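You operate a simulated robot arm through the tools that you are given. There is no shell and no other tool. Be economical: measure what you need, move in short steps, check, and stop when the job is done.

The job below is to be done with a simulated two-armed robot. You get a single attempt, and the scene is never put back.

Task
Clamp the blue stop at about 25 cm on the tape, then reel the tape in.
Fine: pull the tape out to the end post first; reel it in with its red button.

It is judged by the outcome, as a careful person would: the job done as asked, and still so three seconds after it is handed in. It fails if anything else is knocked over, pushed out of place, dropped, spilled or broken.

Robot
Two 7-joint arms with fingered hands on one trunk, on a base that drives. Base frame: it is fixed to the floor where the robot stands at the start and does not move with it; the origin is under the middle of the robot, x ahead of it, y to its left, z up; the surface under the hand at the start is at about z = 884. Lengths are in mm, angles in degrees, forces in N, time in s.
The left shoulder is at the start at [200, 135, 920], the right one opposite. Places, roughly: blue stop [700, -100, 900]; stop clamp knob [700, -100, 1000]; tape button [600, 100, 1000]; yellow tape [600, 0, 900]. Payload 4 kg a hand.
The TCP of each hand is the grasp point between the finger pads, 25 mm short of the fingertips. In the tool frame z runs along the fingers and y along their closing line. Largest opening 88 mm; the body of the gripper starts 29 mm behind the TCP. The gripper is a hand of 4 fingers: y runs from the thumb to the fingers, the wrist lies at [-13, -106, -174] in the tool frame, and closing takes about 1.5 s.
Orientation is that of the tool frame in the base frame, as a unit quaternion [w, x, y, z]. With the fingers straight down and the wrist toward the robot, the tool's x, y and z point along [0, 1, 0], [1, 0, 0] and [0, 0, -1] of the base frame.

Tools
- The arms move only by the tool apply_moves. It takes "left_deltas", "right_deltas" or both (then of equal length, played together; a hand with none holds still); each is a list that holds one entry, the list of rows, each a list of 6 numbers: the turn, a rotation vector about the tool's x, y, z in units of 120 degrees (1.0 is 120 degrees), then the shift along the tool's x, y, z in units of 500 mm (1.0 is 500 mm). In form: [[[rx, ry, rz, dx, dy, dz], ...]]. A call has 1 to 20 rows; each row is the pose to reach, as a shift and turn from the pose commanded when the call began, along the tool's axes at that moment. "left_grip" and "right_grip" are, for a hand that has rows, the gripper command, from -1 (fully open) to 1 (shut), values between in proportion, set as the call begins (left out, the last holds). A call with a number of a shift or a turn outside -1 to 1 is refused whole. Each row takes 0.2 s and may step no farther than 50 mm and 8.6 degrees from the row before; otherwise, or with a gripper value out of range, the whole call is refused. Where a pose cannot be reached the arm comes as near as it can. A force on the tool above 40 N (or 10 N above the force at the start of the call, whichever is more), or a blocked arm, ends the call early, and 0.2 s more pass. Each finger travels about 153 mm/s and halts on what it meets, pressing with about 26 N; the grip force reading is that of the motor and also rises with nothing between the fingers. The clock runs only during rows and for 0.2 s after the last one: add rows that repeat a pose to give the fingers time. It gives the time, the measured TCP pose, the force on the tool (base axes), the opening and the grip force at its end, in the units of the frame above (readings bear some noise), with the torque about the TCP (base axes, N m) and any sound that the robot's microphone picked up, and new pictures: "show" is both (left out), scene, wrist or none (wrist: the cameras of the hands that moved).
- Cameras (640 x 400 px; columns grow to the right, rows downward): "scene" is now at [151.5, 2.7, 1547.2]; the picture's right is [-0.08, -1.00, 0.00], its down [-0.56, 0.05, -0.83] and it looks along [0.83, -0.07, -0.56] (base axes); focal length 266 px, centre (320, 200). "left" rides on the left gripper at [-64, -83, -98] in its tool frame; the picture's right is [-0.62, -0.37, 0.69], its down [0.71, -0.63, 0.30] and it looks along [0.32, 0.68, 0.65] (tool axes); focal length 265 px, centre (320, 200). "right" rides on the right gripper at [64, -83, -98] in its tool frame; the picture's right is [-0.62, 0.37, -0.69], its down [-0.71, -0.63, 0.30] and it looks along [-0.32, 0.68, 0.65] (tool axes); focal length 265 px, centre (320, 200). There is no depth. A picture from a camera that has moved, and an enlarged one, comes with that camera's place and axes in the base frame and with its lens. The place of the scene camera against the robot may be out by one fixed shift of up to 18 mm in any direction.
- raise_lower(by): slides the trunk up (or, below 0, down) by that many mm; the arms and the scene camera ride with it, the base frame stays. It gives what a move gives, with no picture.
- base_move(legs): drives the robot by 1 to 6 legs, each [ahead, left, turn to the left] in mm, mm and degrees, along the robot's own axes; the way and the turn of a leg run together, so that a leg with both is an arc; at most 1500 mm and 180 degrees a leg. The arms and the cameras ride along, it lands a little off, and it stops where it bumps. It gives what a move gives, and a new picture of the scene camera.
- move_fingers(index, middle, ring, thumb_bend, thumb_turn, hand): sets how far each is bent, from 0 (flat) to 1 (curled in); at 0.3 the hand is open as for a grip, at 0.7 the pads meet at the TCP. One left out holds its place. A second passes; each finger stops where it meets its share of the squeeze, and holds until it gets a number again. A gripper value or a shape takes the hand back. It gives what a move gives, with no picture; readings hold the bend of each and the force on the fingers (four entries, about 0 where the hand has none), thumb and palm. thumb_turn goes from beside the hand (0) to across from the fingers (1), as for a grip.
- preshape(shape, hand): the hand has 4 fingers and takes this shape, open, in about a second: jaw (thumb against the fingers, like two jaws); tri (thumb and two fingers); tip (a fingertip pinch); poke (one finger out to press); point (the index stretched); flat (the hand flat); cup (the hand cupped); fist (a fist). The gripper value then closes the fingers along that shape, each until it touches; the sizes above hold for jaw. It gives what a move gives, with no picture.
- aim_head(pan, tilt): turns the head with the scene camera to pan (to the left, within 97 degrees either way) and tilt (down, from -29 to 69), counted from straight ahead of the robot. It gives what a move gives, and a new picture of the scene camera.
- enlarge(camera, box): a new picture of the part [left, top, right, bottom] of that camera's present view, enlarged. No time passes.
- finish_job(): hands the job in; it is judged then, once.

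Go step by step. Nothing tells you exact positions but the pictures and the camera data: compare them with the known pose of the tool, close in by small moves and look again before you grip or let go. The budget is 120 turns and 260 pictures, counting those below and the enlarged ones. Unless the task says otherwise, let go and move clear before handing in, and close with one line.

The tools are called after "Emit:" as a command line: name --argument value ..., lists and objects as JSON in quotes. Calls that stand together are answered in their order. apply_moves: Moves the arms, as the interface text tells. Its arguments: {"type":"object","properties":{"left_deltas":{"type":"array"},"left_grip":{"type":"number"},"right_deltas":{"type":"array"},"right_grip":{"type":"number"},"show":{"type":"string","enum":["both","scene","wrist","none"]}},"required":[]} The other tools are called the same way: raise_lower (by) slides the trunk up or down; preshape (shape, hand) gives the hand a shape; move_fingers (index, middle, ring, thumb_bend, thumb_turn, hand) moves the fingers one by one; base_move (legs) drives the base; aim_head (pan, tilt) turns the head that bears the scene camera; enlarge (camera, box) takes an enlarged picture of a part of a camera's view; finish_job () hands the job in.

At the start:

```text
clock: 0.0
left_position: [606.4, 164.5, 1278.4]
left_ee_rot: [0.0, 0.707, 0.707, -0.001]
left_force: [-0.2, -0.3, 0.3]
left_torque: [-0.02, 0.01, 0.0]
left_opening: 87.6
left_grasp_force: 0.1
left_shape: jaw
left_bend: [0.3, 0.3, 0.3, 0.3, 0.98]
left_finger forces: [0.1, 0.0, 0.0, 0.0, 0.0, 0.0]
right_position: [565.4, -291.5, 1231.4]
right_ee_rot: [0.0, 0.708, 0.707, 0.0]
right_force: [0.4, 0.0, 0.3]
right_torque: [0.03, 0.01, -0.02]
right_opening: 87.8
right_grasp_force: 0.0
right_shape: jaw
right_bend: [0.3, 0.3, 0.3, 0.3, 0.98]
right_finger forces: [0.1, 0.0, 0.0, 0.0, 0.1, 0.0]
trunk travel left (down, up): [-525.0, 245.0]
robot x, y, heading: [2.9, -0.8, 0.0]
head pan, tilt: [-4.7, 33.9]
```

scene: 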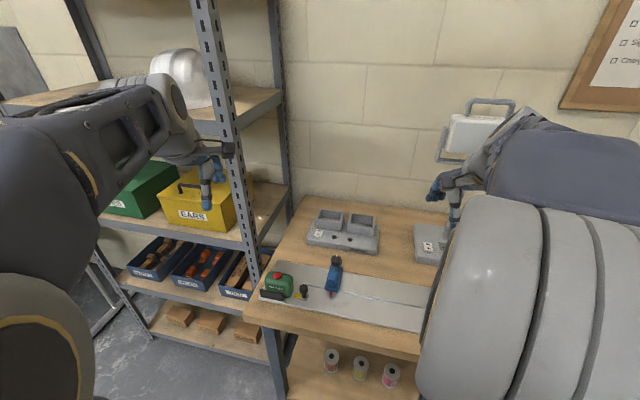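
right: 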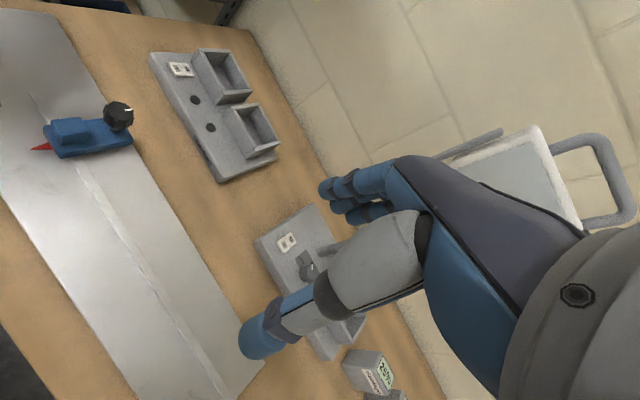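
left: 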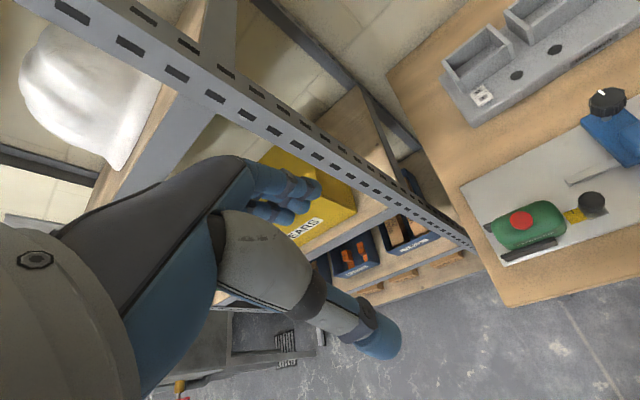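

I see a bench with a grey plate holding a green tape case with a red button, a black knob at the tape's tip, and a blue stop with its own knob. I'll look closer before moving.

Emit:
enlarge --camera "scene" --box '[240, 240, 440, 365]'

Emit:
enlarge --camera "left" --box '[440, 60, 640, 280]'

Emit:
enlarge --camera "right" --box '[0, 0, 300, 400]'

```text
3.20 times, centred on (340, 302) of scene
camera zoom: at [151.5, 2.7, 1547.2], right [-0.08, -1.0, 0.0], down [-0.56, 0.05, -0.83], along [0.83, -0.07, -0.56], focal length 852 px, centre (256, -128)
```

zoom: 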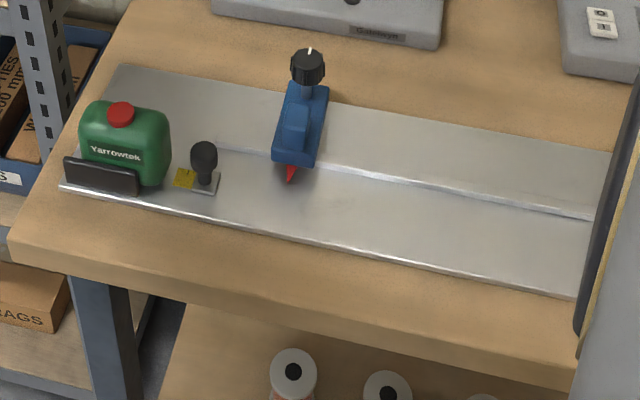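

```text
1.82 times, centred on (540, 170) of left
camera zoom: at [523.2, 100.1, 1376.5], right [-0.37, -0.62, -0.69], down [-0.63, 0.71, -0.3], along [0.68, 0.32, -0.65], focal length 483 px, centre (-80, 254)
```

zoom: 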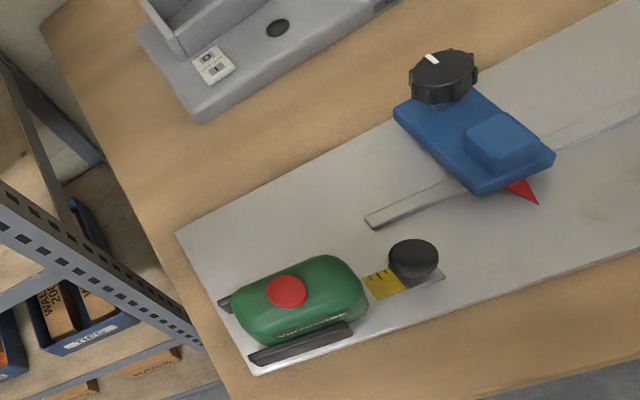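

```text
1.00 times, centred on (150, 200) of right (not enlarged: the box is as wide or as high as the picture)
camera zoom: at [482.8, -228.1, 1330.7], right [0.37, -0.62, 0.69], down [-0.63, -0.71, -0.3], along [0.68, -0.33, -0.65], focal length 265 px, centre (490, 200)
```

zoom: 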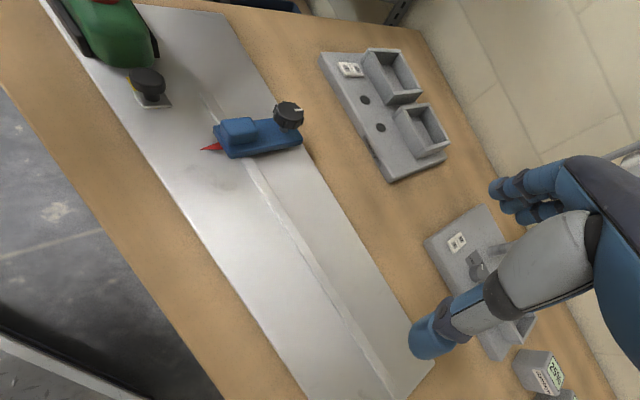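

The tape's pull knob is at about [621, -1, 929], the stop's clamp knob at about [690, -99, 960] and its pointer tip at about [612, -74, 895]. The right arm hides the end post, so I'll lift that arm and look right.

Emit:
apply_moves --right_deltas '[[[0, 0, 0, -0.08, 0, 0], [0, 0, 0, -0.16, 0, 0], [0, 0, 0, -0.24, 0, -0.0], [0, 0, 0, -0.32, 0, 0], [0, 0, 0, -0.4, 0, 0]]]' --show "wrist"

Emit:
aim_head --pan -20 --tilt 45

```text
clock: 1.2
left_position: [606.2, 165.1, 1277.7]
left_ee_rot: [0.0, 0.707, 0.707, 0.0]
left_force: [0.1, 0.0, 0.7]
left_torque: [-0.03, -0.02, 0.03]
left_opening: 87.7
left_grasp_force: 0.1
left_shape: jaw
left_bend: [0.3, 0.3, 0.3, 0.3, 0.98]
left_finger forces: [0.0, 0.0, 0.1, 0.0, 0.0, 0.0]
right_position: [566.7, -491.1, 1230.2]
right_ee_rot: [0.0, 0.708, 0.707, -0.001]
right_force: [0.1, 0.5, 0.7]
right_torque: [0.01, -0.01, 0.0]
right_opening: 87.5
right_grasp_force: 0.2
right_shape: jaw
right_bend: [0.3, 0.3, 0.3, 0.3, 0.98]
right_finger forces: [0.0, 0.1, 0.0, 0.1, 0.0, 0.1]
trunk travel left (down, up): [-525.0, 245.0]
robot x, y, heading: [-1.3, 3.0, 0.1]
head pan, tilt: [-4.7, 33.9]
camera right: at [483.7, -427.2, 1329.7], right [0.37, -0.62, 0.69], down [-0.63, -0.71, -0.3], along [0.68, -0.33, -0.65], focal length 265 px, centre (320, 200)
```

right: 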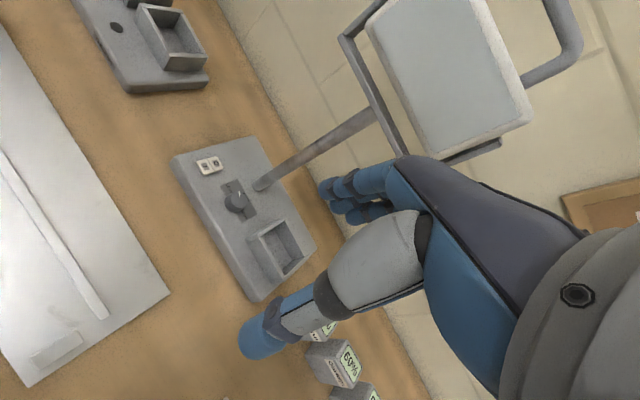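

```text
clock: 2.0
left_position: [606.2, 163.9, 1277.1]
left_ee_rot: [0.0, 0.707, 0.707, 0.001]
left_force: [-0.7, 0.4, 0.8]
left_torque: [0.01, -0.03, 0.0]
left_opening: 87.7
left_grasp_force: 0.2
left_shape: jaw
left_bend: [0.3, 0.3, 0.3, 0.3, 0.98]
left_finger forces: [0.1, 0.1, 0.0, 0.0, 0.0, 0.0]
right_position: [566.9, -491.2, 1230.3]
right_ee_rot: [0.0, 0.708, 0.706, 0.0]
right_force: [0.3, 0.0, -0.1]
right_torque: [0.03, 0.0, -0.01]
right_opening: 87.7
right_grasp_force: 0.1
right_shape: jaw
right_bend: [0.3, 0.3, 0.3, 0.3, 0.98]
right_finger forces: [0.0, 0.0, 0.0, 0.1, 0.1, 0.0]
trunk travel left (down, up): [-525.0, 245.0]
robot x, y, heading: [-4.8, -0.7, -0.1]
head pan, tilt: [-20.0, 45.0]
camera scene: at [139.7, -17.9, 1530.8], right [-0.34, -0.94, 0.0], down [-0.66, 0.24, -0.71], along [0.66, -0.24, -0.71], focal length 266 px, centre (320, 200)
```

scene: 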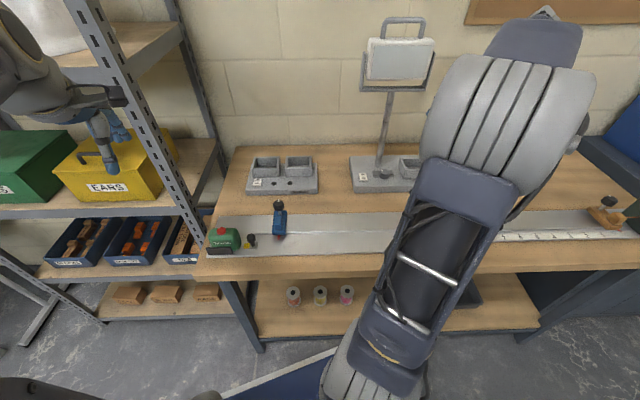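

The long plate ends near the right arm, and something further right looks like a ruler strip. I'll enlarge both.

Emit:
enlarge --camera "scene" --box '[470, 150, 640, 260]'

Emit:
enlarge --camera "right" --box '[0, 200, 240, 400]'

Emit:
enlarge --camera "scene" --box '[190, 180, 430, 290]'

```text
3.64 times, centred on (555, 205) of scene
camera zoom: at [139.7, -17.9, 1530.8], right [-0.34, -0.94, 0.0], down [-0.66, 0.24, -0.71], along [0.66, -0.24, -0.71], focal length 968 px, centre (-534, 182)
```

zoom: 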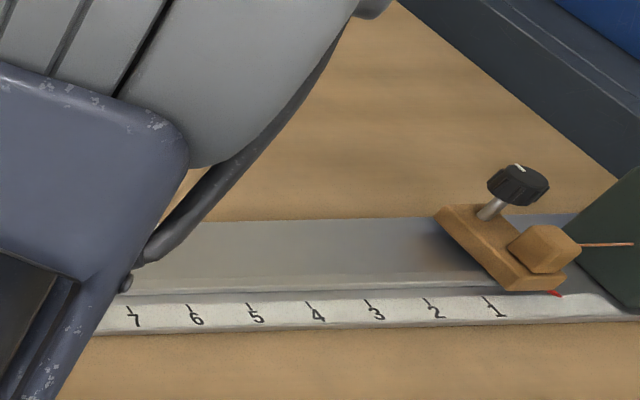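

```text
2.00 times, centred on (120, 300) of right
camera zoom: at [483.7, -427.1, 1329.4], right [0.37, -0.62, 0.69], down [-0.63, -0.71, -0.3], along [0.68, -0.33, -0.65], focal length 531 px, centre (720, 0)
```

zoom: 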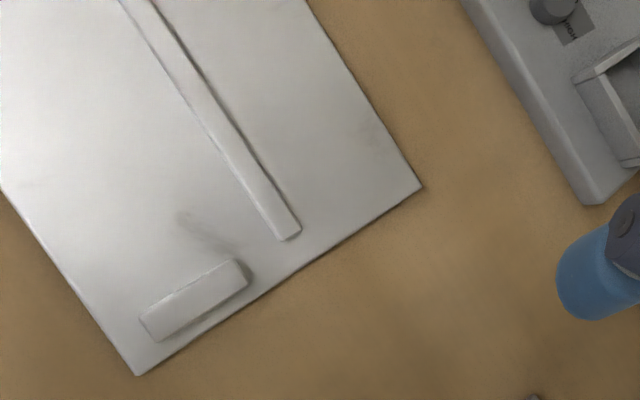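

```text
2.67 times, centred on (310, 235) of scene
camera zoom: at [139.7, -17.9, 1530.8], right [-0.34, -0.94, 0.0], down [-0.66, 0.24, -0.71], along [0.66, -0.24, -0.71], focal length 710 px, centre (347, 107)
```

zoom: 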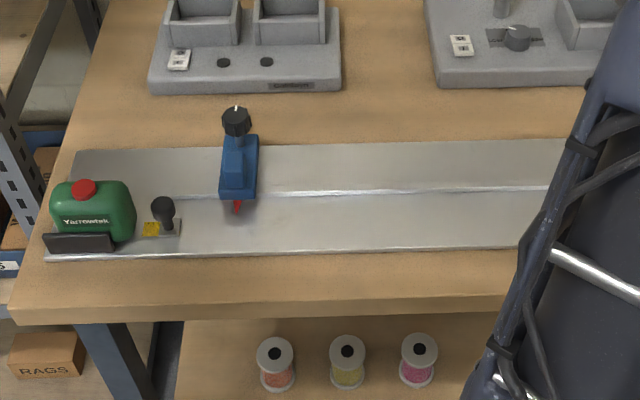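

The plate lies turned about 18°: the tape runs along d ≈ (-0.31, -0.95) on a line about 32 mm in from the near edge, ending at the small block near [472, -461]. The ruler with the brown stop belongs to another station. I'll shape the right hand for a fingertip pinch and bring it over the tape's pull knob, turned so that it closes along the tape.

Emit:
preshape --hand "right" --shape "tip"

Emit:
apply_moves --right_deltas '[[[0, 0, -0.05, 0.08, 0.009, 0.028], [0, 0, -0.1, 0.16, 0.018, 0.056], [0, 0, -0.15, 0.24, 0.027, 0.084], [0, 0, -0.2, 0.32, 0.036, 0.112], [0, 0, -0.25, 0.4, 0.045, 0.14], [0, 0, -0.3, 0.48, 0.054, 0.168], [0, 0, -0.35, 0.56, 0.063, 0.196], [0, 0, -0.4, 0.64, 0.072, 0.224], [0, 0, -0.45, 0.72, 0.081, 0.252], [0, 0, -0.5, 0.8, 0.09, 0.28], [0, 0, -0.55, 0.88, 0.099, 0.31], [0, 0, -0.6, 0.96, 0.108, 0.34], [0, 0, -0.6, 0.98, 0.108, 0.34]]]'

```text
clock: 2.9
left_position: [606.4, 163.4, 1278.0]
left_ee_rot: [0.0, 0.707, 0.707, 0.0]
left_force: [0.9, 0.1, 0.7]
left_torque: [0.02, 0.01, -0.02]
left_opening: 87.6
left_grasp_force: 0.1
left_shape: jaw
left_bend: [0.3, 0.3, 0.3, 0.3, 0.98]
left_finger forces: [0.1, 0.0, 0.0, 0.0, 0.1, 0.0]
right_position: [566.2, -492.4, 1230.2]
right_ee_rot: [-0.001, 0.707, 0.707, 0.001]
right_force: [0.4, -0.3, 0.3]
right_torque: [0.01, 0.03, -0.01]
right_opening: 87.8
right_grasp_force: 0.1
right_shape: tip
right_bend: [0.3, 0.98, 0.99, 0.3, 0.98]
right_finger forces: [0.1, 0.0, 0.0, 0.0, 0.0, 0.0]
trunk travel left (down, up): [-525.0, 245.0]
robot x, y, heading: [-1.1, -0.0, 0.1]
head pan, tilt: [-20.0, 45.0]
```

```text
clock: 5.7
left_position: [606.6, 164.5, 1278.5]
left_ee_rot: [0.0, 0.708, 0.706, 0.0]
left_force: [-0.3, -0.4, -0.1]
left_torque: [0.02, 0.01, 0.01]
left_opening: 87.6
left_grasp_force: 0.1
left_shape: jaw
left_bend: [0.3, 0.3, 0.3, 0.3, 0.98]
left_finger forces: [0.0, 0.0, 0.0, 0.0, 0.0, 0.1]
right_position: [623.6, -4.1, 1062.3]
right_ee_rot: [0.0, 0.156, 0.988, 0.0]
right_force: [0.8, 0.4, -0.1]
right_torque: [-0.01, 0.0, -0.01]
right_opening: 87.7
right_grasp_force: 0.0
right_shape: tip
right_bend: [0.3, 0.98, 0.99, 0.3, 0.98]
right_finger forces: [0.1, 0.1, 0.0, 0.0, 0.0, 0.0]
trunk travel left (down, up): [-525.0, 245.0]
robot x, y, heading: [0.7, -4.5, 0.1]
head pan, tilt: [-20.0, 45.0]
camera scene: at [139.6, -18.0, 1530.8], right [-0.34, -0.94, 0.0], down [-0.66, 0.24, -0.71], along [0.66, -0.24, -0.71], focal length 266 px, centre (320, 200)
camera right: at [536.9, -63.5, 1162.3], right [0.7, 0.16, 0.69], down [0.48, -0.82, -0.3], along [0.52, 0.55, -0.65], focal length 265 px, centre (320, 200)
```

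scene: 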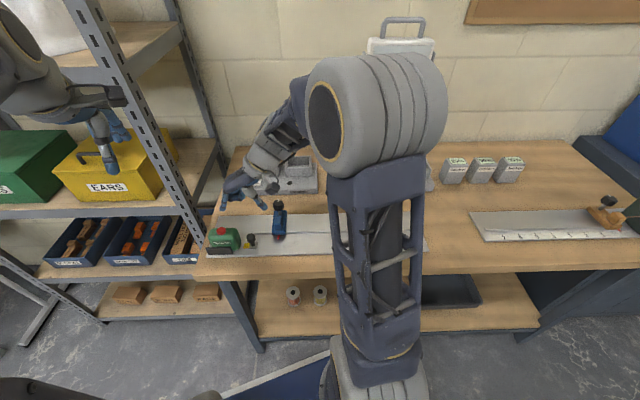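
right: 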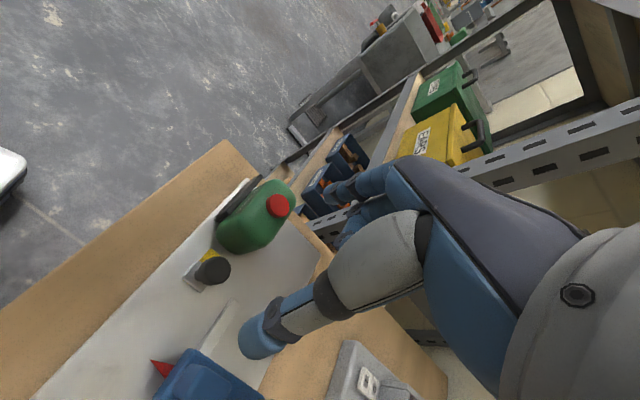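

The readings agree: pull knob at [621, -1, 929], button top at about [643, 67, 968]. Only about 20 mm separates the case from the knob, so I'll part-close the fingers here to see their shape before going down.

Emit:
apply_moves --right_deltas '[[[0, 0, 0, 0, 0, 0.02], [0, 0, 0, 0, 0, 0.04], [0, 0, 0, 0, 0, 0.06], [0, 0, 0, 0, 0, 0.08], [0, 0, 0, 0, 0, 0.08]]]' --left_deltas '[[[0, 0, 0, 0, 0, 0], [0, 0, 0, 0, 0, 0], [0, 0, 0, 0, 0, 0], [0, 0, 0, 0, 0, 0], [0, 0, 0, 0, 0, 0]]]' --right_grip 0.0 --show "wrist"

Emit:
enlarge --camera "scene" --box '[190, 150, 350, 260]'

Emit:
enlarge --camera "left" --box '[440, 60, 640, 280]'

```text
clock: 6.9
left_position: [606.6, 164.2, 1278.1]
left_ee_rot: [0.0, 0.707, 0.707, -0.001]
left_force: [-0.4, 0.5, -0.4]
left_torque: [0.0, 0.01, -0.03]
left_opening: 88.0
left_grasp_force: 0.0
left_shape: jaw
left_bend: [0.3, 0.3, 0.3, 0.3, 0.98]
left_finger forces: [0.0, 0.0, 0.0, 0.1, 0.1, 0.0]
right_position: [619.6, -2.7, 1019.9]
right_ee_rot: [-0.001, 0.157, 0.988, 0.0]
right_force: [0.3, -0.3, -0.9]
right_torque: [0.02, -0.01, 0.01]
right_opening: 44.3
right_grasp_force: 0.1
right_shape: tip
right_bend: [0.73, 0.98, 0.99, 0.69, 1.0]
right_finger forces: [0.0, 0.1, 0.1, 0.0, 0.0, 0.0]
trunk travel left (down, up): [-525.0, 245.0]
robot x, y, heading: [3.8, -0.7, 0.3]
head pan, tilt: [-20.0, 45.0]
camera right: at [532.8, -62.3, 1120.7], right [0.7, 0.16, 0.69], down [0.48, -0.82, -0.3], along [0.52, 0.55, -0.65], focal length 265 px, centre (320, 200)
camera left: at [523.2, 100.1, 1376.5], right [-0.37, -0.62, -0.69], down [-0.63, 0.71, -0.3], along [0.68, 0.32, -0.65], focal length 265 px, centre (320, 200)
```

right: 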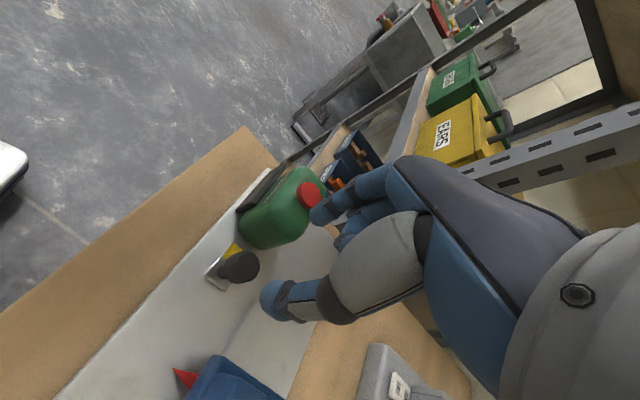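
left: 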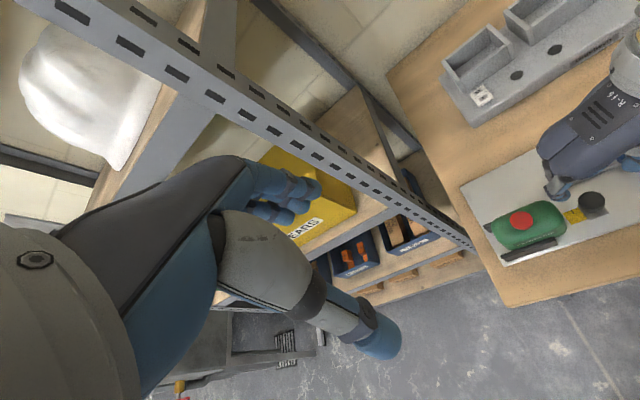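

```text
3.64 times, centred on (270, 205) of scene
camera zoom: at [139.6, -17.9, 1530.8], right [-0.34, -0.94, 0.0], down [-0.66, 0.24, -0.71], along [0.66, -0.24, -0.71], focal length 968 px, centre (502, 182)
```

zoom: 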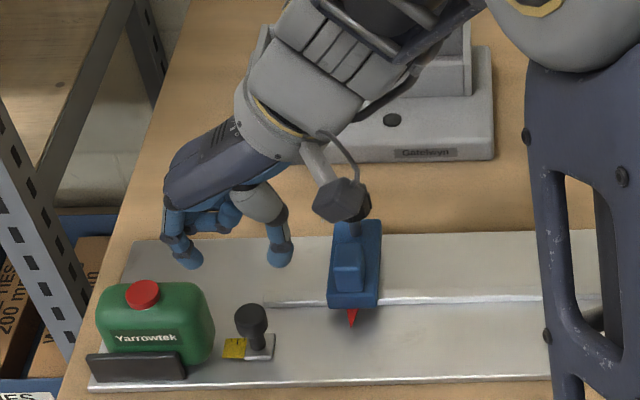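

```text
1.82 times, centred on (540, 170) of left
camera zoom: at [523.2, 100.1, 1376.5], right [-0.37, -0.62, -0.69], down [-0.63, 0.71, -0.3], along [0.68, 0.32, -0.65], focal length 483 px, centre (-80, 254)
```

zoom: 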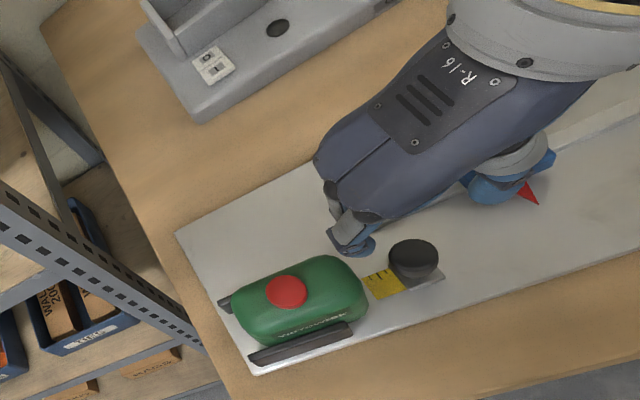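

The knuckles bulge enough to risk touching the case. I'll turn the hand 40° so the index comes down diagonally clear of both case and stop, and go down to just above the knob.

Emit:
apply_moves --right_deltas '[[[0, 0, 0.067, 0.001, 0.001, 0.02], [0, 0, 0.133, 0.002, 0.003, 0.04], [0, 0, 0.2, 0.003, 0.004, 0.06], [0, 0, 0.267, 0.003, 0.005, 0.08], [0, 0, 0.333, 0.003, 0.005, 0.1], [0, 0, 0.333, 0.003, 0.005, 0.11], [0, 0, 0.333, 0.003, 0.005, 0.11]]]' --show "wrist"

Emit:
enlarge --camera "scene" --box '[190, 180, 310, 265]'

Emit:
enlarge --camera "left" --box '[440, 140, 640, 280]'

```text
clock: 8.5
left_position: [606.0, 164.3, 1277.8]
left_ee_rot: [0.001, 0.707, 0.707, 0.0]
left_force: [-0.3, -0.1, -1.1]
left_torque: [-0.02, -0.01, -0.04]
left_opening: 87.5
left_grasp_force: 0.0
left_shape: jaw
left_bend: [0.3, 0.3, 0.3, 0.3, 0.98]
left_finger forces: [0.1, 0.0, 0.1, 0.0, 0.0, 0.1]
right_position: [619.7, 0.7, 965.4]
right_ee_rot: [-0.001, 0.485, 0.875, -0.001]
right_force: [-0.1, -0.1, 0.1]
right_torque: [0.0, -0.02, 0.0]
right_opening: 44.6
right_grasp_force: 0.0
right_shape: tip
right_bend: [0.73, 0.98, 0.99, 0.69, 1.0]
right_finger forces: [0.3, 0.0, 0.0, 0.0, 0.1, 0.0]
trunk travel left (down, up): [-525.0, 245.0]
robot x, y, heading: [-2.0, -1.2, -0.2]
head pan, tilt: [-20.0, 45.0]
camera right: at [515.0, 11.0, 1065.4], right [0.64, -0.33, 0.69], down [-0.16, -0.94, -0.3], along [0.75, 0.09, -0.65], focal length 265 px, centre (320, 200)
```

right: 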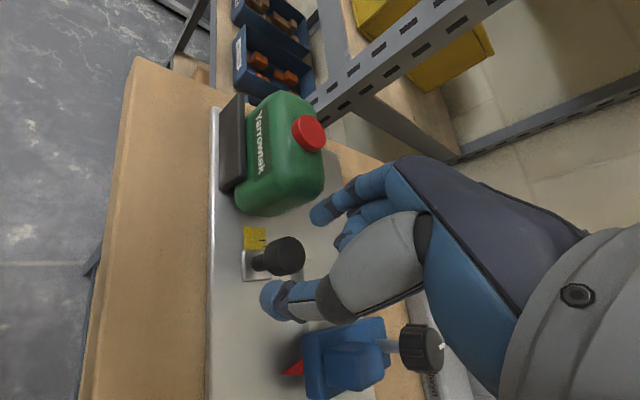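

```text
4.71 times, centred on (250, 222) of scene
camera zoom: at [139.6, -17.9, 1530.8], right [-0.34, -0.94, 0.0], down [-0.66, 0.24, -0.71], along [0.66, -0.24, -0.71], focal length 1252 px, centre (649, 94)
```

zoom: 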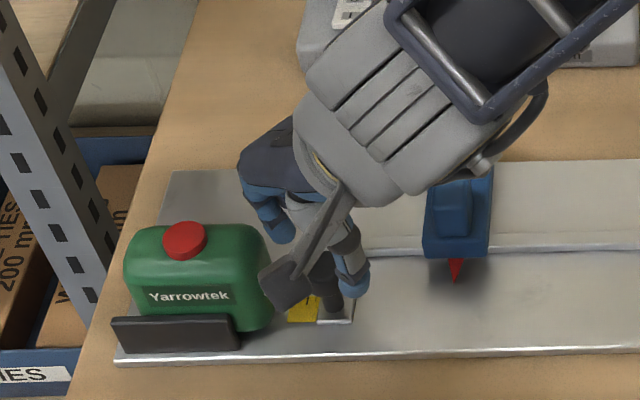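

```text
2.86 times, centred on (540, 210) of left
camera zoom: at [523.2, 100.0, 1376.5], right [-0.37, -0.62, -0.69], down [-0.63, 0.71, -0.3], along [0.68, 0.32, -0.65], focal length 758 px, centre (-309, 171)
```

zoom: 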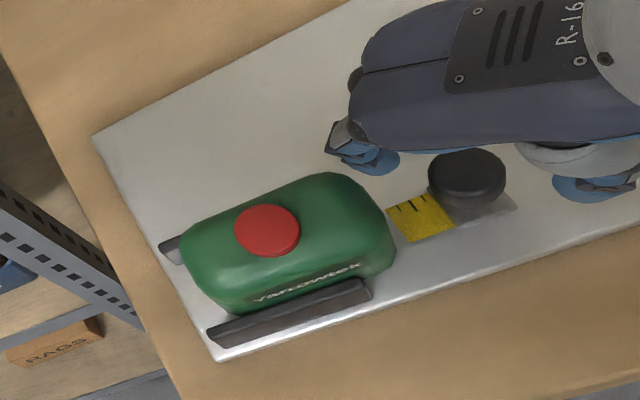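

The knob sits between thumb and index, clear of the case. I'll lower the hand by 34 mm.

Emit:
apply_moves --right_deltas '[[[0, 0, 0, 0, 0.003, 0.02], [0, 0, 0, 0, 0.003, 0.04], [0, 0, 0, 0, 0.003, 0.056], [0, 0, 0, 0, 0.003, 0.068], [0, 0, 0, 0, 0.003, 0.068]]]' --show "wrist"

Emit:
enlarge --camera "left" --box '[540, 140, 640, 220]'

```text
clock: 9.7
left_position: [606.2, 162.8, 1278.3]
left_ee_rot: [0.0, 0.708, 0.707, 0.0]
left_force: [0.4, 0.3, 0.1]
left_torque: [-0.01, 0.0, 0.0]
left_opening: 87.4
left_grasp_force: 0.1
left_shape: jaw
left_bend: [0.3, 0.3, 0.3, 0.3, 0.98]
left_finger forces: [0.0, 0.0, 0.0, 0.0, 0.0, 0.0]
right_position: [620.4, -1.4, 932.2]
right_ee_rot: [0.0, 0.486, 0.874, 0.0]
right_force: [-3.3, -18.9, 5.9]
right_torque: [0.42, -0.25, -0.39]
right_opening: 38.7
right_grasp_force: 0.0
right_shape: tip
right_bend: [0.73, 0.98, 0.99, 0.69, 1.0]
right_finger forces: [19.7, 0.0, 0.1, 0.0, 0.0, 0.0]
trunk travel left (down, up): [-525.0, 245.0]
robot x, y, heading: [0.6, 0.2, -0.1]
head pan, tilt: [-20.0, 45.0]
camera right: at [516.1, 9.9, 1031.5], right [0.64, -0.33, 0.69], down [-0.16, -0.94, -0.3], along [0.75, 0.08, -0.65], focal length 265 px, centre (320, 200)
```

right: 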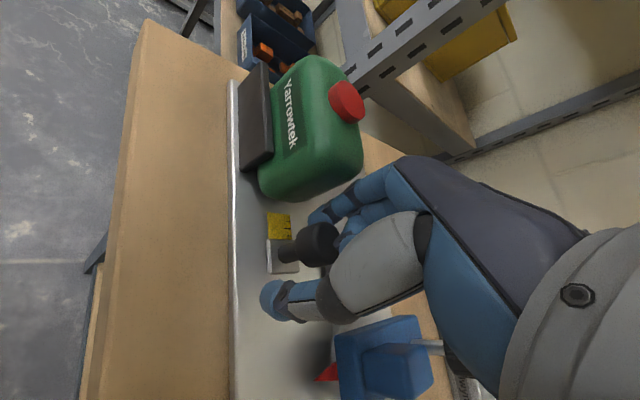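

```text
5.00 times, centred on (590, 180) of left
camera zoom: at [522.9, 99.4, 1376.7], right [-0.37, -0.62, -0.69], down [-0.63, 0.71, -0.3], along [0.68, 0.32, -0.65], focal length 1327 px, centre (-1030, 300)
```

zoom: 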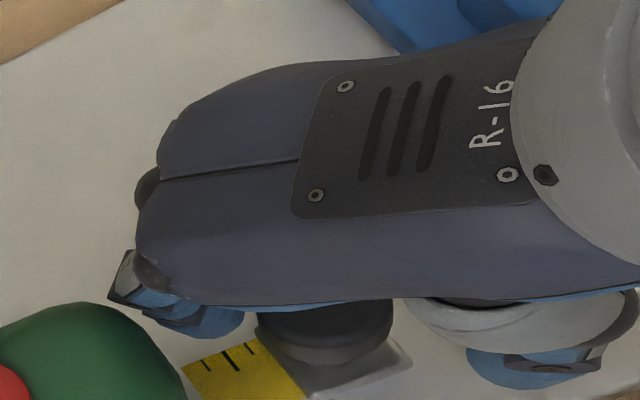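

The index is pressed about 20 N, evidently brushing the case. Closing on the knob and easing away from the case should free it.

Emit:
apply_moves --right_deltas '[[[0, 0, 0, 0, -0.004, 0], [0, 0, 0, 0, -0.006, 0], [0, 0, 0, 0, -0.006, 0], [0, 0, 0, 0, -0.006, 0], [0, 0, 0, 0, -0.006, 0]]]' --right_grip 1.0 --show "wrist"

Emit:
enlarge --camera "left" --box '[500, 140, 640, 252]'

```text
clock: 10.9
left_position: [606.4, 164.1, 1277.1]
left_ee_rot: [0.0, 0.707, 0.707, 0.0]
left_force: [-0.4, 0.3, 0.0]
left_torque: [-0.01, -0.02, 0.0]
left_opening: 87.4
left_grasp_force: 0.0
left_shape: jaw
left_bend: [0.3, 0.3, 0.3, 0.3, 0.98]
left_finger forces: [0.0, 0.0, 0.0, 0.0, 0.1, 0.0]
right_position: [617.3, -0.5, 931.2]
right_ee_rot: [-0.002, 0.485, 0.875, -0.001]
right_force: [-10.1, 5.6, -25.5]
right_torque: [-0.02, 0.19, 0.12]
right_opening: 12.7
right_grasp_force: 25.9
right_shape: tip
right_bend: [0.74, 1.0, 1.0, 0.72, 1.0]
right_finger forces: [27.3, 0.0, 0.1, 0.0, 27.1, 0.0]
trunk travel left (down, up): [-525.0, 245.0]
robot x, y, heading: [3.3, -3.2, 0.1]
head pan, tilt: [-20.0, 45.0]
camera right: at [512.8, 10.1, 1031.5], right [0.65, -0.33, 0.69], down [-0.16, -0.94, -0.3], along [0.75, 0.09, -0.66], focal length 265 px, centre (320, 200)
```

right: 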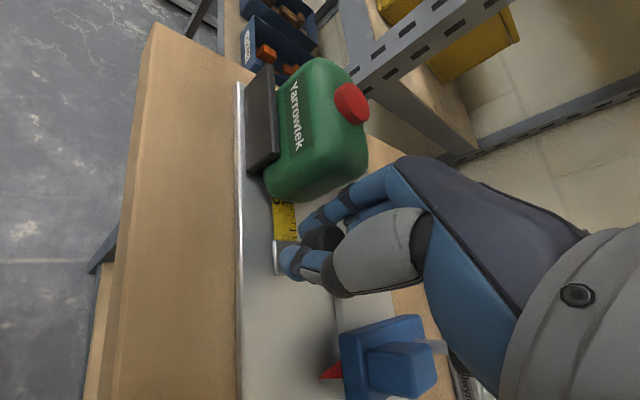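

```text
3.57 times, centred on (570, 196) of left
camera zoom: at [523.4, 100.4, 1376.2], right [-0.37, -0.62, -0.69], down [-0.63, 0.71, -0.3], along [0.68, 0.32, -0.65], focal length 948 px, centre (-573, 214)
```

zoom: 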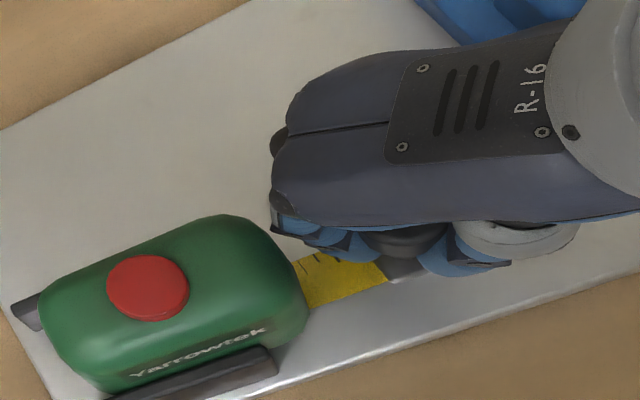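

It's gripped on the stem beneath the knob's head. I'll ease down 3 mm and pull about 40 mm along the tape, watching the force.

Emit:
apply_moves --right_deltas '[[[0, 0, 0, 0, 0, 0.003], [0, 0, 0, 0, 0, 0.006], [0, 0, 0, -0.0129, -0.0153, 0.006], [0, 0, 0, -0.0258, -0.0307, 0.006], [0, 0, 0, -0.0386, -0.046, 0.006], [0, 0, 0, -0.0515, -0.0614, 0.006], [0, 0, 0, -0.0515, -0.0614, 0.006]]]' --show "wrist"

Emit:
enlarge --camera "left" --box '[480, 120, 640, 252]'

```text
clock: 12.5
left_position: [606.1, 162.7, 1278.8]
left_ee_rot: [0.0, 0.707, 0.707, 0.0]
left_force: [0.1, 0.3, -0.2]
left_torque: [-0.03, 0.0, -0.02]
left_opening: 87.6
left_grasp_force: 0.2
left_shape: jaw
left_bend: [0.3, 0.3, 0.3, 0.3, 0.98]
left_finger forces: [0.0, 0.0, 0.0, 0.0, 0.0, 0.0]
right_position: [604.8, -38.9, 928.5]
right_ee_rot: [-0.001, 0.485, 0.875, -0.001]
right_force: [-11.2, 6.2, -1.1]
right_torque: [0.08, 0.16, 0.09]
right_opening: 14.0
right_grasp_force: 26.0
right_shape: tip
right_bend: [0.74, 1.0, 1.0, 0.73, 1.0]
right_finger forces: [21.0, 0.1, 0.1, 0.0, 23.6, 0.1]
trunk travel left (down, up): [-525.0, 245.0]
robot x, y, heading: [-2.6, -2.8, 0.3]
head pan, tilt: [-20.0, 45.0]
camera right: at [500.6, -28.6, 1028.0], right [0.64, -0.33, 0.69], down [-0.16, -0.94, -0.3], along [0.75, 0.09, -0.65], focal length 265 px, centre (320, 200)
```

right: 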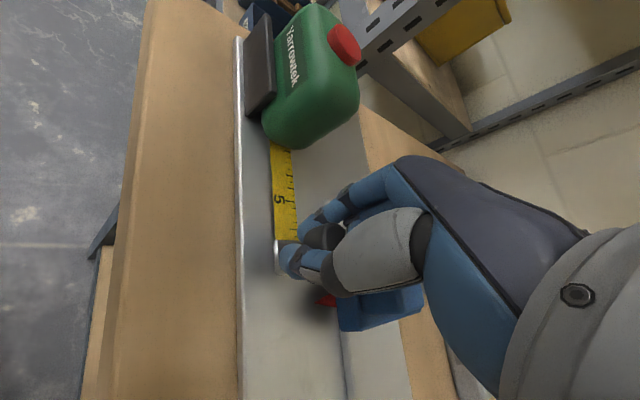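

```text
3.03 times, centred on (560, 186) of left
camera zoom: at [522.9, 100.3, 1376.6], right [-0.37, -0.62, -0.69], down [-0.63, 0.71, -0.3], along [0.68, 0.32, -0.65], focal length 804 px, centre (-407, 242)
```

zoom: 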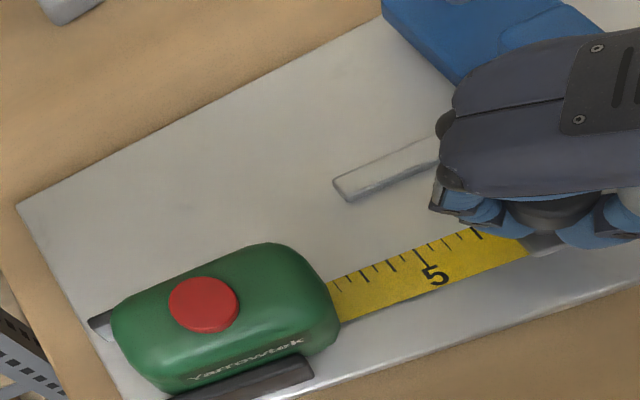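

The tape pays out freely and its numbers run from the tip (5 is visible), so 25 cm is measured from the hook. I'll now turn the hand to lie along the tape, easing 4 mm sideways to relieve the side load, to pass the stop.

Emit:
apply_moves --right_deltas '[[[0, 0, -0.067, 0.002, -0.001, 0], [0, 0, -0.133, 0.004, -0.003, 0], [0, 0, -0.2, 0.006, -0.005, 0], [0, 0, -0.267, 0.006, -0.005, 0], [0, 0, -0.333, 0.006, -0.005, 0], [0, 0, -0.333, 0.006, -0.005, 0]]]' --show "wrist"

Emit:
enlarge --camera "scene" --box '[200, 170, 340, 270]'

Emit:
enlarge --camera "left" --box '[500, 80, 640, 220]'

```text
clock: 13.9
left_position: [606.3, 163.3, 1278.2]
left_ee_rot: [0.0, 0.708, 0.707, 0.0]
left_force: [-0.7, -0.1, -0.5]
left_torque: [-0.03, 0.03, 0.0]
left_opening: 87.7
left_grasp_force: 0.0
left_shape: jaw
left_bend: [0.3, 0.3, 0.3, 0.3, 0.98]
left_finger forces: [0.1, 0.0, 0.0, 0.0, 0.1, 0.0]
right_position: [602.8, -37.5, 928.8]
right_ee_rot: [0.0, 0.157, 0.988, 0.001]
right_force: [-5.6, 3.9, -9.8]
right_torque: [0.06, -0.02, -0.02]
right_opening: 10.3
right_grasp_force: 26.4
right_shape: tip
right_bend: [0.74, 1.0, 1.0, 0.81, 0.97]
right_finger forces: [15.5, 0.0, 0.0, 0.0, 7.0, 0.0]
trunk travel left (down, up): [-525.0, 245.0]
robot x, y, heading: [1.7, -1.9, -0.2]
head pan, tilt: [-20.0, 45.0]
camera right: at [516.1, -97.6, 1028.3], right [0.7, 0.16, 0.69], down [0.49, -0.82, -0.3], along [0.52, 0.55, -0.65], focal length 265 px, centre (320, 200)
```

right: 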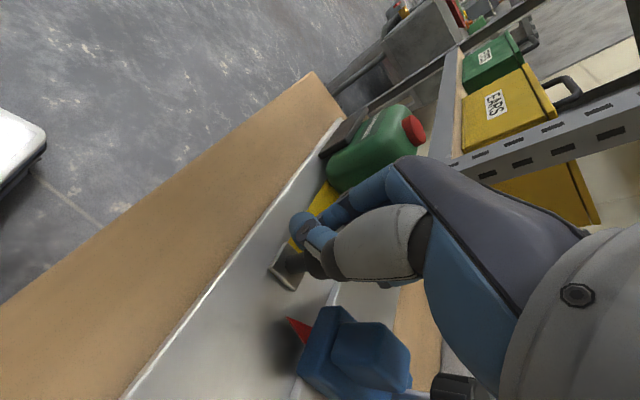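

```text
4.00 times, centred on (270, 220) of scene
camera zoom: at [139.7, -17.8, 1530.7], right [-0.34, -0.94, 0.0], down [-0.66, 0.24, -0.71], along [0.66, -0.24, -0.71], focal length 1064 px, centre (520, 120)
```

zoom: 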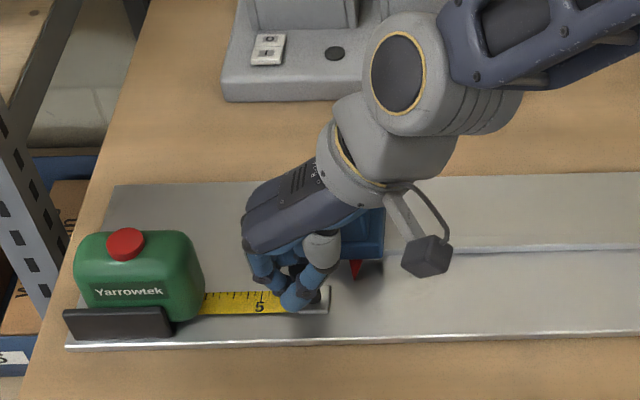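

```text
2.86 times, centred on (570, 150) of left
camera zoom: at [523.2, 100.2, 1376.4], right [-0.37, -0.62, -0.69], down [-0.63, 0.71, -0.3], along [0.68, 0.32, -0.65], focal length 758 px, centre (-394, 343)
```

zoom: 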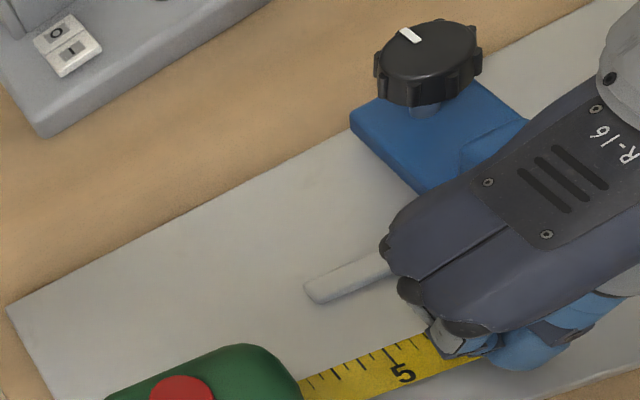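

The grip may have slipped off the stem during the turn. I'll look closely.

Emit:
enlarge --camera "right" --box '[230, 150, 430, 310]'

Emit:
enlarge --camera "scene" --box '[245, 215, 305, 260]'

```text
2.50 times, centred on (330, 230) of right
camera zoom: at [516.1, -97.6, 1028.3], right [0.7, 0.16, 0.69], down [0.49, -0.82, -0.3], along [0.52, 0.55, -0.65], focal length 664 px, centre (295, 125)
```

zoom: 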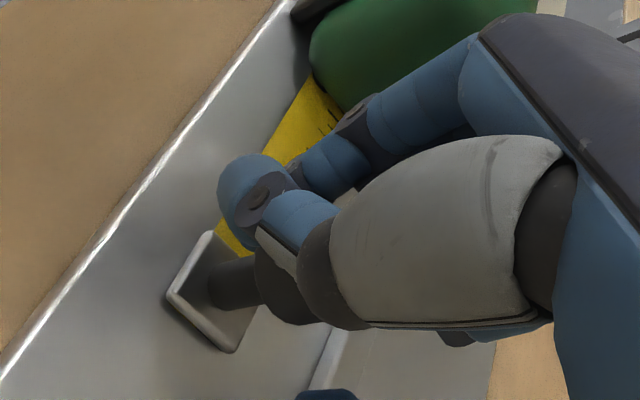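

```text
8.89 times, centred on (275, 238) of scene
camera zoom: at [139.7, -17.8, 1530.7], right [-0.34, -0.94, 0.0], down [-0.66, 0.24, -0.71], along [0.66, -0.24, -0.71], focal length 2366 px, centre (720, -133)
```

zoom: 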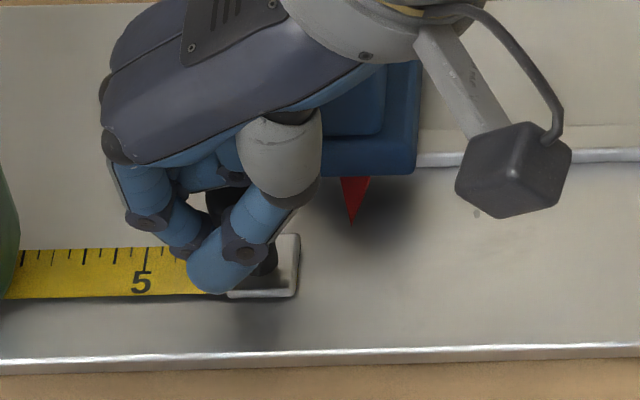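

The knob slipped ahead of the thumb. I'll open, lift clear and re-aim.

Emit:
apply_moves --right_deltas '[[[0, 0, 0, 0, 0, 0], [0, 0, 0, 0, 0, 0], [0, 0, 0, 0, 0, 0], [0, 0, 0, 0, 0, -0.04], [0, 0, 0, 0, 0, -0.08], [0, 0, 0, 0, 0, -0.1], [0, 0, 0, 0, 0, -0.1]]]' --right_grip -0.1 --show "wrist"

Emit:
enlarge --camera "scene" --box '[245, 200, 325, 260]'

Emit:
enlarge --camera "right" --box '[180, 150, 380, 310]'

```text
clock: 15.5
left_position: [607.9, 164.4, 1278.5]
left_ee_rot: [0.0, 0.707, 0.707, 0.001]
left_force: [0.8, -0.6, 0.1]
left_torque: [0.03, -0.02, 0.0]
left_opening: 87.5
left_grasp_force: 0.1
left_shape: jaw
left_bend: [0.3, 0.3, 0.3, 0.3, 0.98]
left_finger forces: [0.0, 0.1, 0.0, 0.1, 0.0, 0.0]
right_position: [602.6, -36.4, 979.1]
right_ee_rot: [0.0, 0.157, 0.988, 0.0]
right_force: [0.6, 0.2, -0.6]
right_torque: [0.02, -0.01, 0.03]
right_opening: 48.7
right_grasp_force: 0.0
right_shape: tip
right_bend: [0.32, 0.98, 0.99, 0.67, 1.0]
right_finger forces: [0.0, 0.1, 0.0, 0.0, 0.0, 0.0]
trunk travel left (down, up): [-525.0, 245.0]
robot x, y, heading: [-2.3, 1.9, -0.1]
head pan, tilt: [-20.0, 45.0]
camera right: at [516.0, -96.7, 1078.8], right [0.7, 0.16, 0.69], down [0.48, -0.82, -0.3], along [0.52, 0.55, -0.65], focal length 265 px, centre (320, 200)
```

right: 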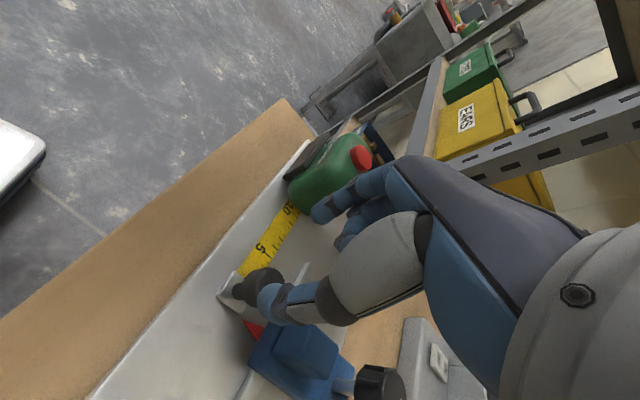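

```text
6.67 times, centred on (285, 230) of scene
camera zoom: at [139.7, -17.9, 1530.8], right [-0.34, -0.94, 0.0], down [-0.66, 0.24, -0.71], along [0.66, -0.24, -0.71], focal length 1774 px, centre (553, 0)
```

zoom: 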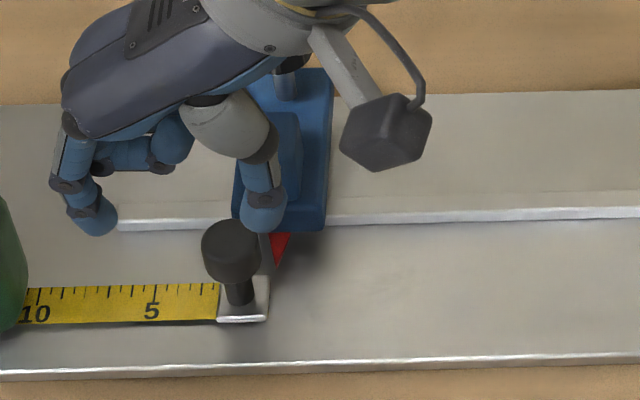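

```text
2.50 times, centred on (280, 230) of right
camera zoom: at [516.0, -96.7, 1078.8], right [0.7, 0.16, 0.69], down [0.48, -0.82, -0.3], along [0.52, 0.55, -0.65], focal length 664 px, centre (420, 125)
```

zoom: 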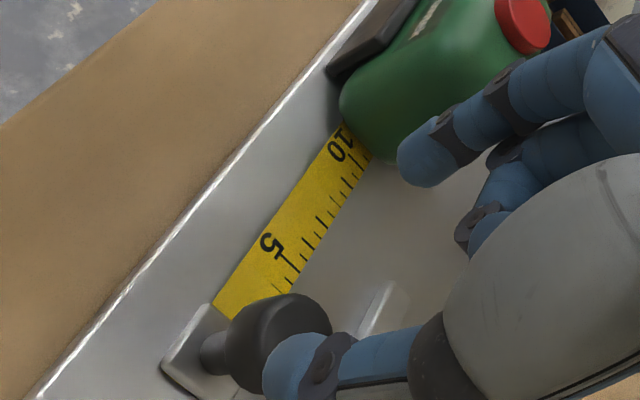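

The tape holds at about 10 cm with the knob at about [606, -53]. I'll shift over it and descend with the index behind and the thumb ahead.

Emit:
apply_moves --right_deltas '[[[0, 0, 0, -0.008, -0.015, 0], [0, 0, 0, -0.016, -0.03, 0], [0, 0, 0, -0.016, -0.03, 0.03], [0, 0, 0, -0.016, -0.03, 0.06], [0, 0, 0, -0.016, -0.03, 0.08], [0, 0, 0, -0.016, -0.03, 0.097], [0, 0, 0, -0.016, -0.03, 0.097]]]' --show "wrist"

Emit:
enlarge --camera "scene" --box '[245, 200, 325, 260]'

Emit:
enlarge --camera "right" --box '[180, 150, 380, 310]'

```text
clock: 17.1
left_position: [607.2, 164.2, 1278.0]
left_ee_rot: [-0.001, 0.707, 0.707, 0.0]
left_force: [-0.9, 0.3, -0.3]
left_torque: [-0.03, 0.0, 0.03]
left_opening: 87.7
left_grasp_force: 0.1
left_shape: jaw
left_bend: [0.3, 0.3, 0.3, 0.3, 0.98]
left_finger forces: [0.0, 0.1, 0.0, 0.1, 0.0, 0.1]
right_position: [604.0, -53.4, 930.0]
right_ee_rot: [0.0, 0.157, 0.988, 0.0]
right_force: [-0.3, -0.5, -0.1]
right_torque: [0.01, 0.0, 0.01]
right_opening: 48.6
right_grasp_force: 0.1
right_shape: tip
right_bend: [0.32, 0.98, 0.99, 0.67, 1.0]
right_finger forces: [0.0, 0.1, 0.0, 0.0, 0.0, 0.0]
trunk travel left (down, up): [-525.0, 245.0]
robot x, y, heading: [-1.6, -2.4, 0.0]
head pan, tilt: [-20.0, 45.0]
camera right: at [518.0, -112.7, 1030.1], right [0.7, 0.16, 0.69], down [0.48, -0.82, -0.3], along [0.52, 0.55, -0.65], focal length 265 px, centre (320, 200)
```

right: 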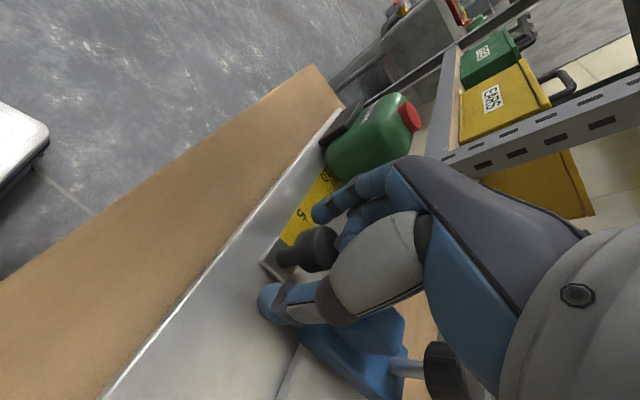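

```text
6.67 times, centred on (285, 230) of scene
camera zoom: at [139.6, -17.9, 1530.8], right [-0.34, -0.94, 0.0], down [-0.66, 0.24, -0.71], along [0.66, -0.24, -0.71], focal length 1774 px, centre (553, 0)
```

zoom: 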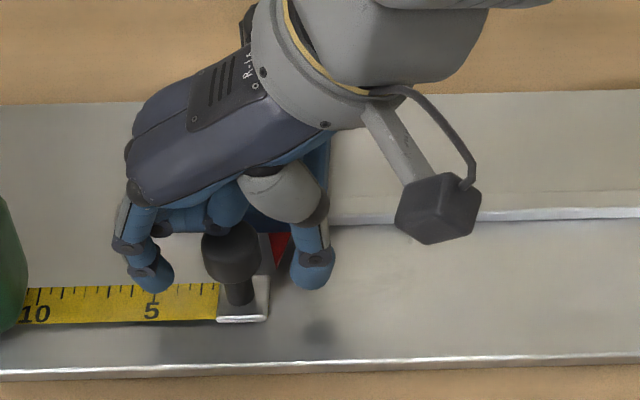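

```text
2.50 times, centred on (280, 230) of right
camera zoom: at [518.0, -112.7, 1030.1], right [0.7, 0.16, 0.69], down [0.48, -0.82, -0.3], along [0.52, 0.55, -0.65], focal length 664 px, centre (420, 125)
```

zoom: 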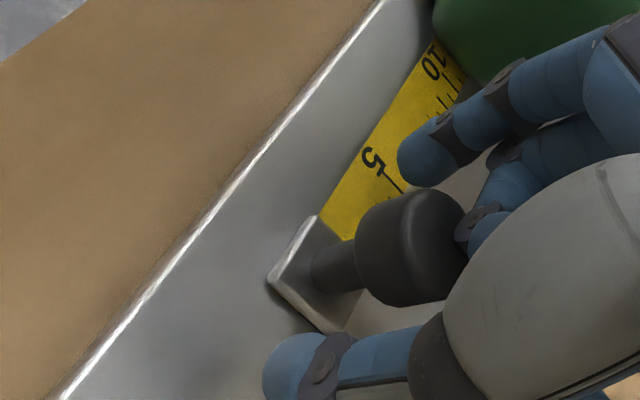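

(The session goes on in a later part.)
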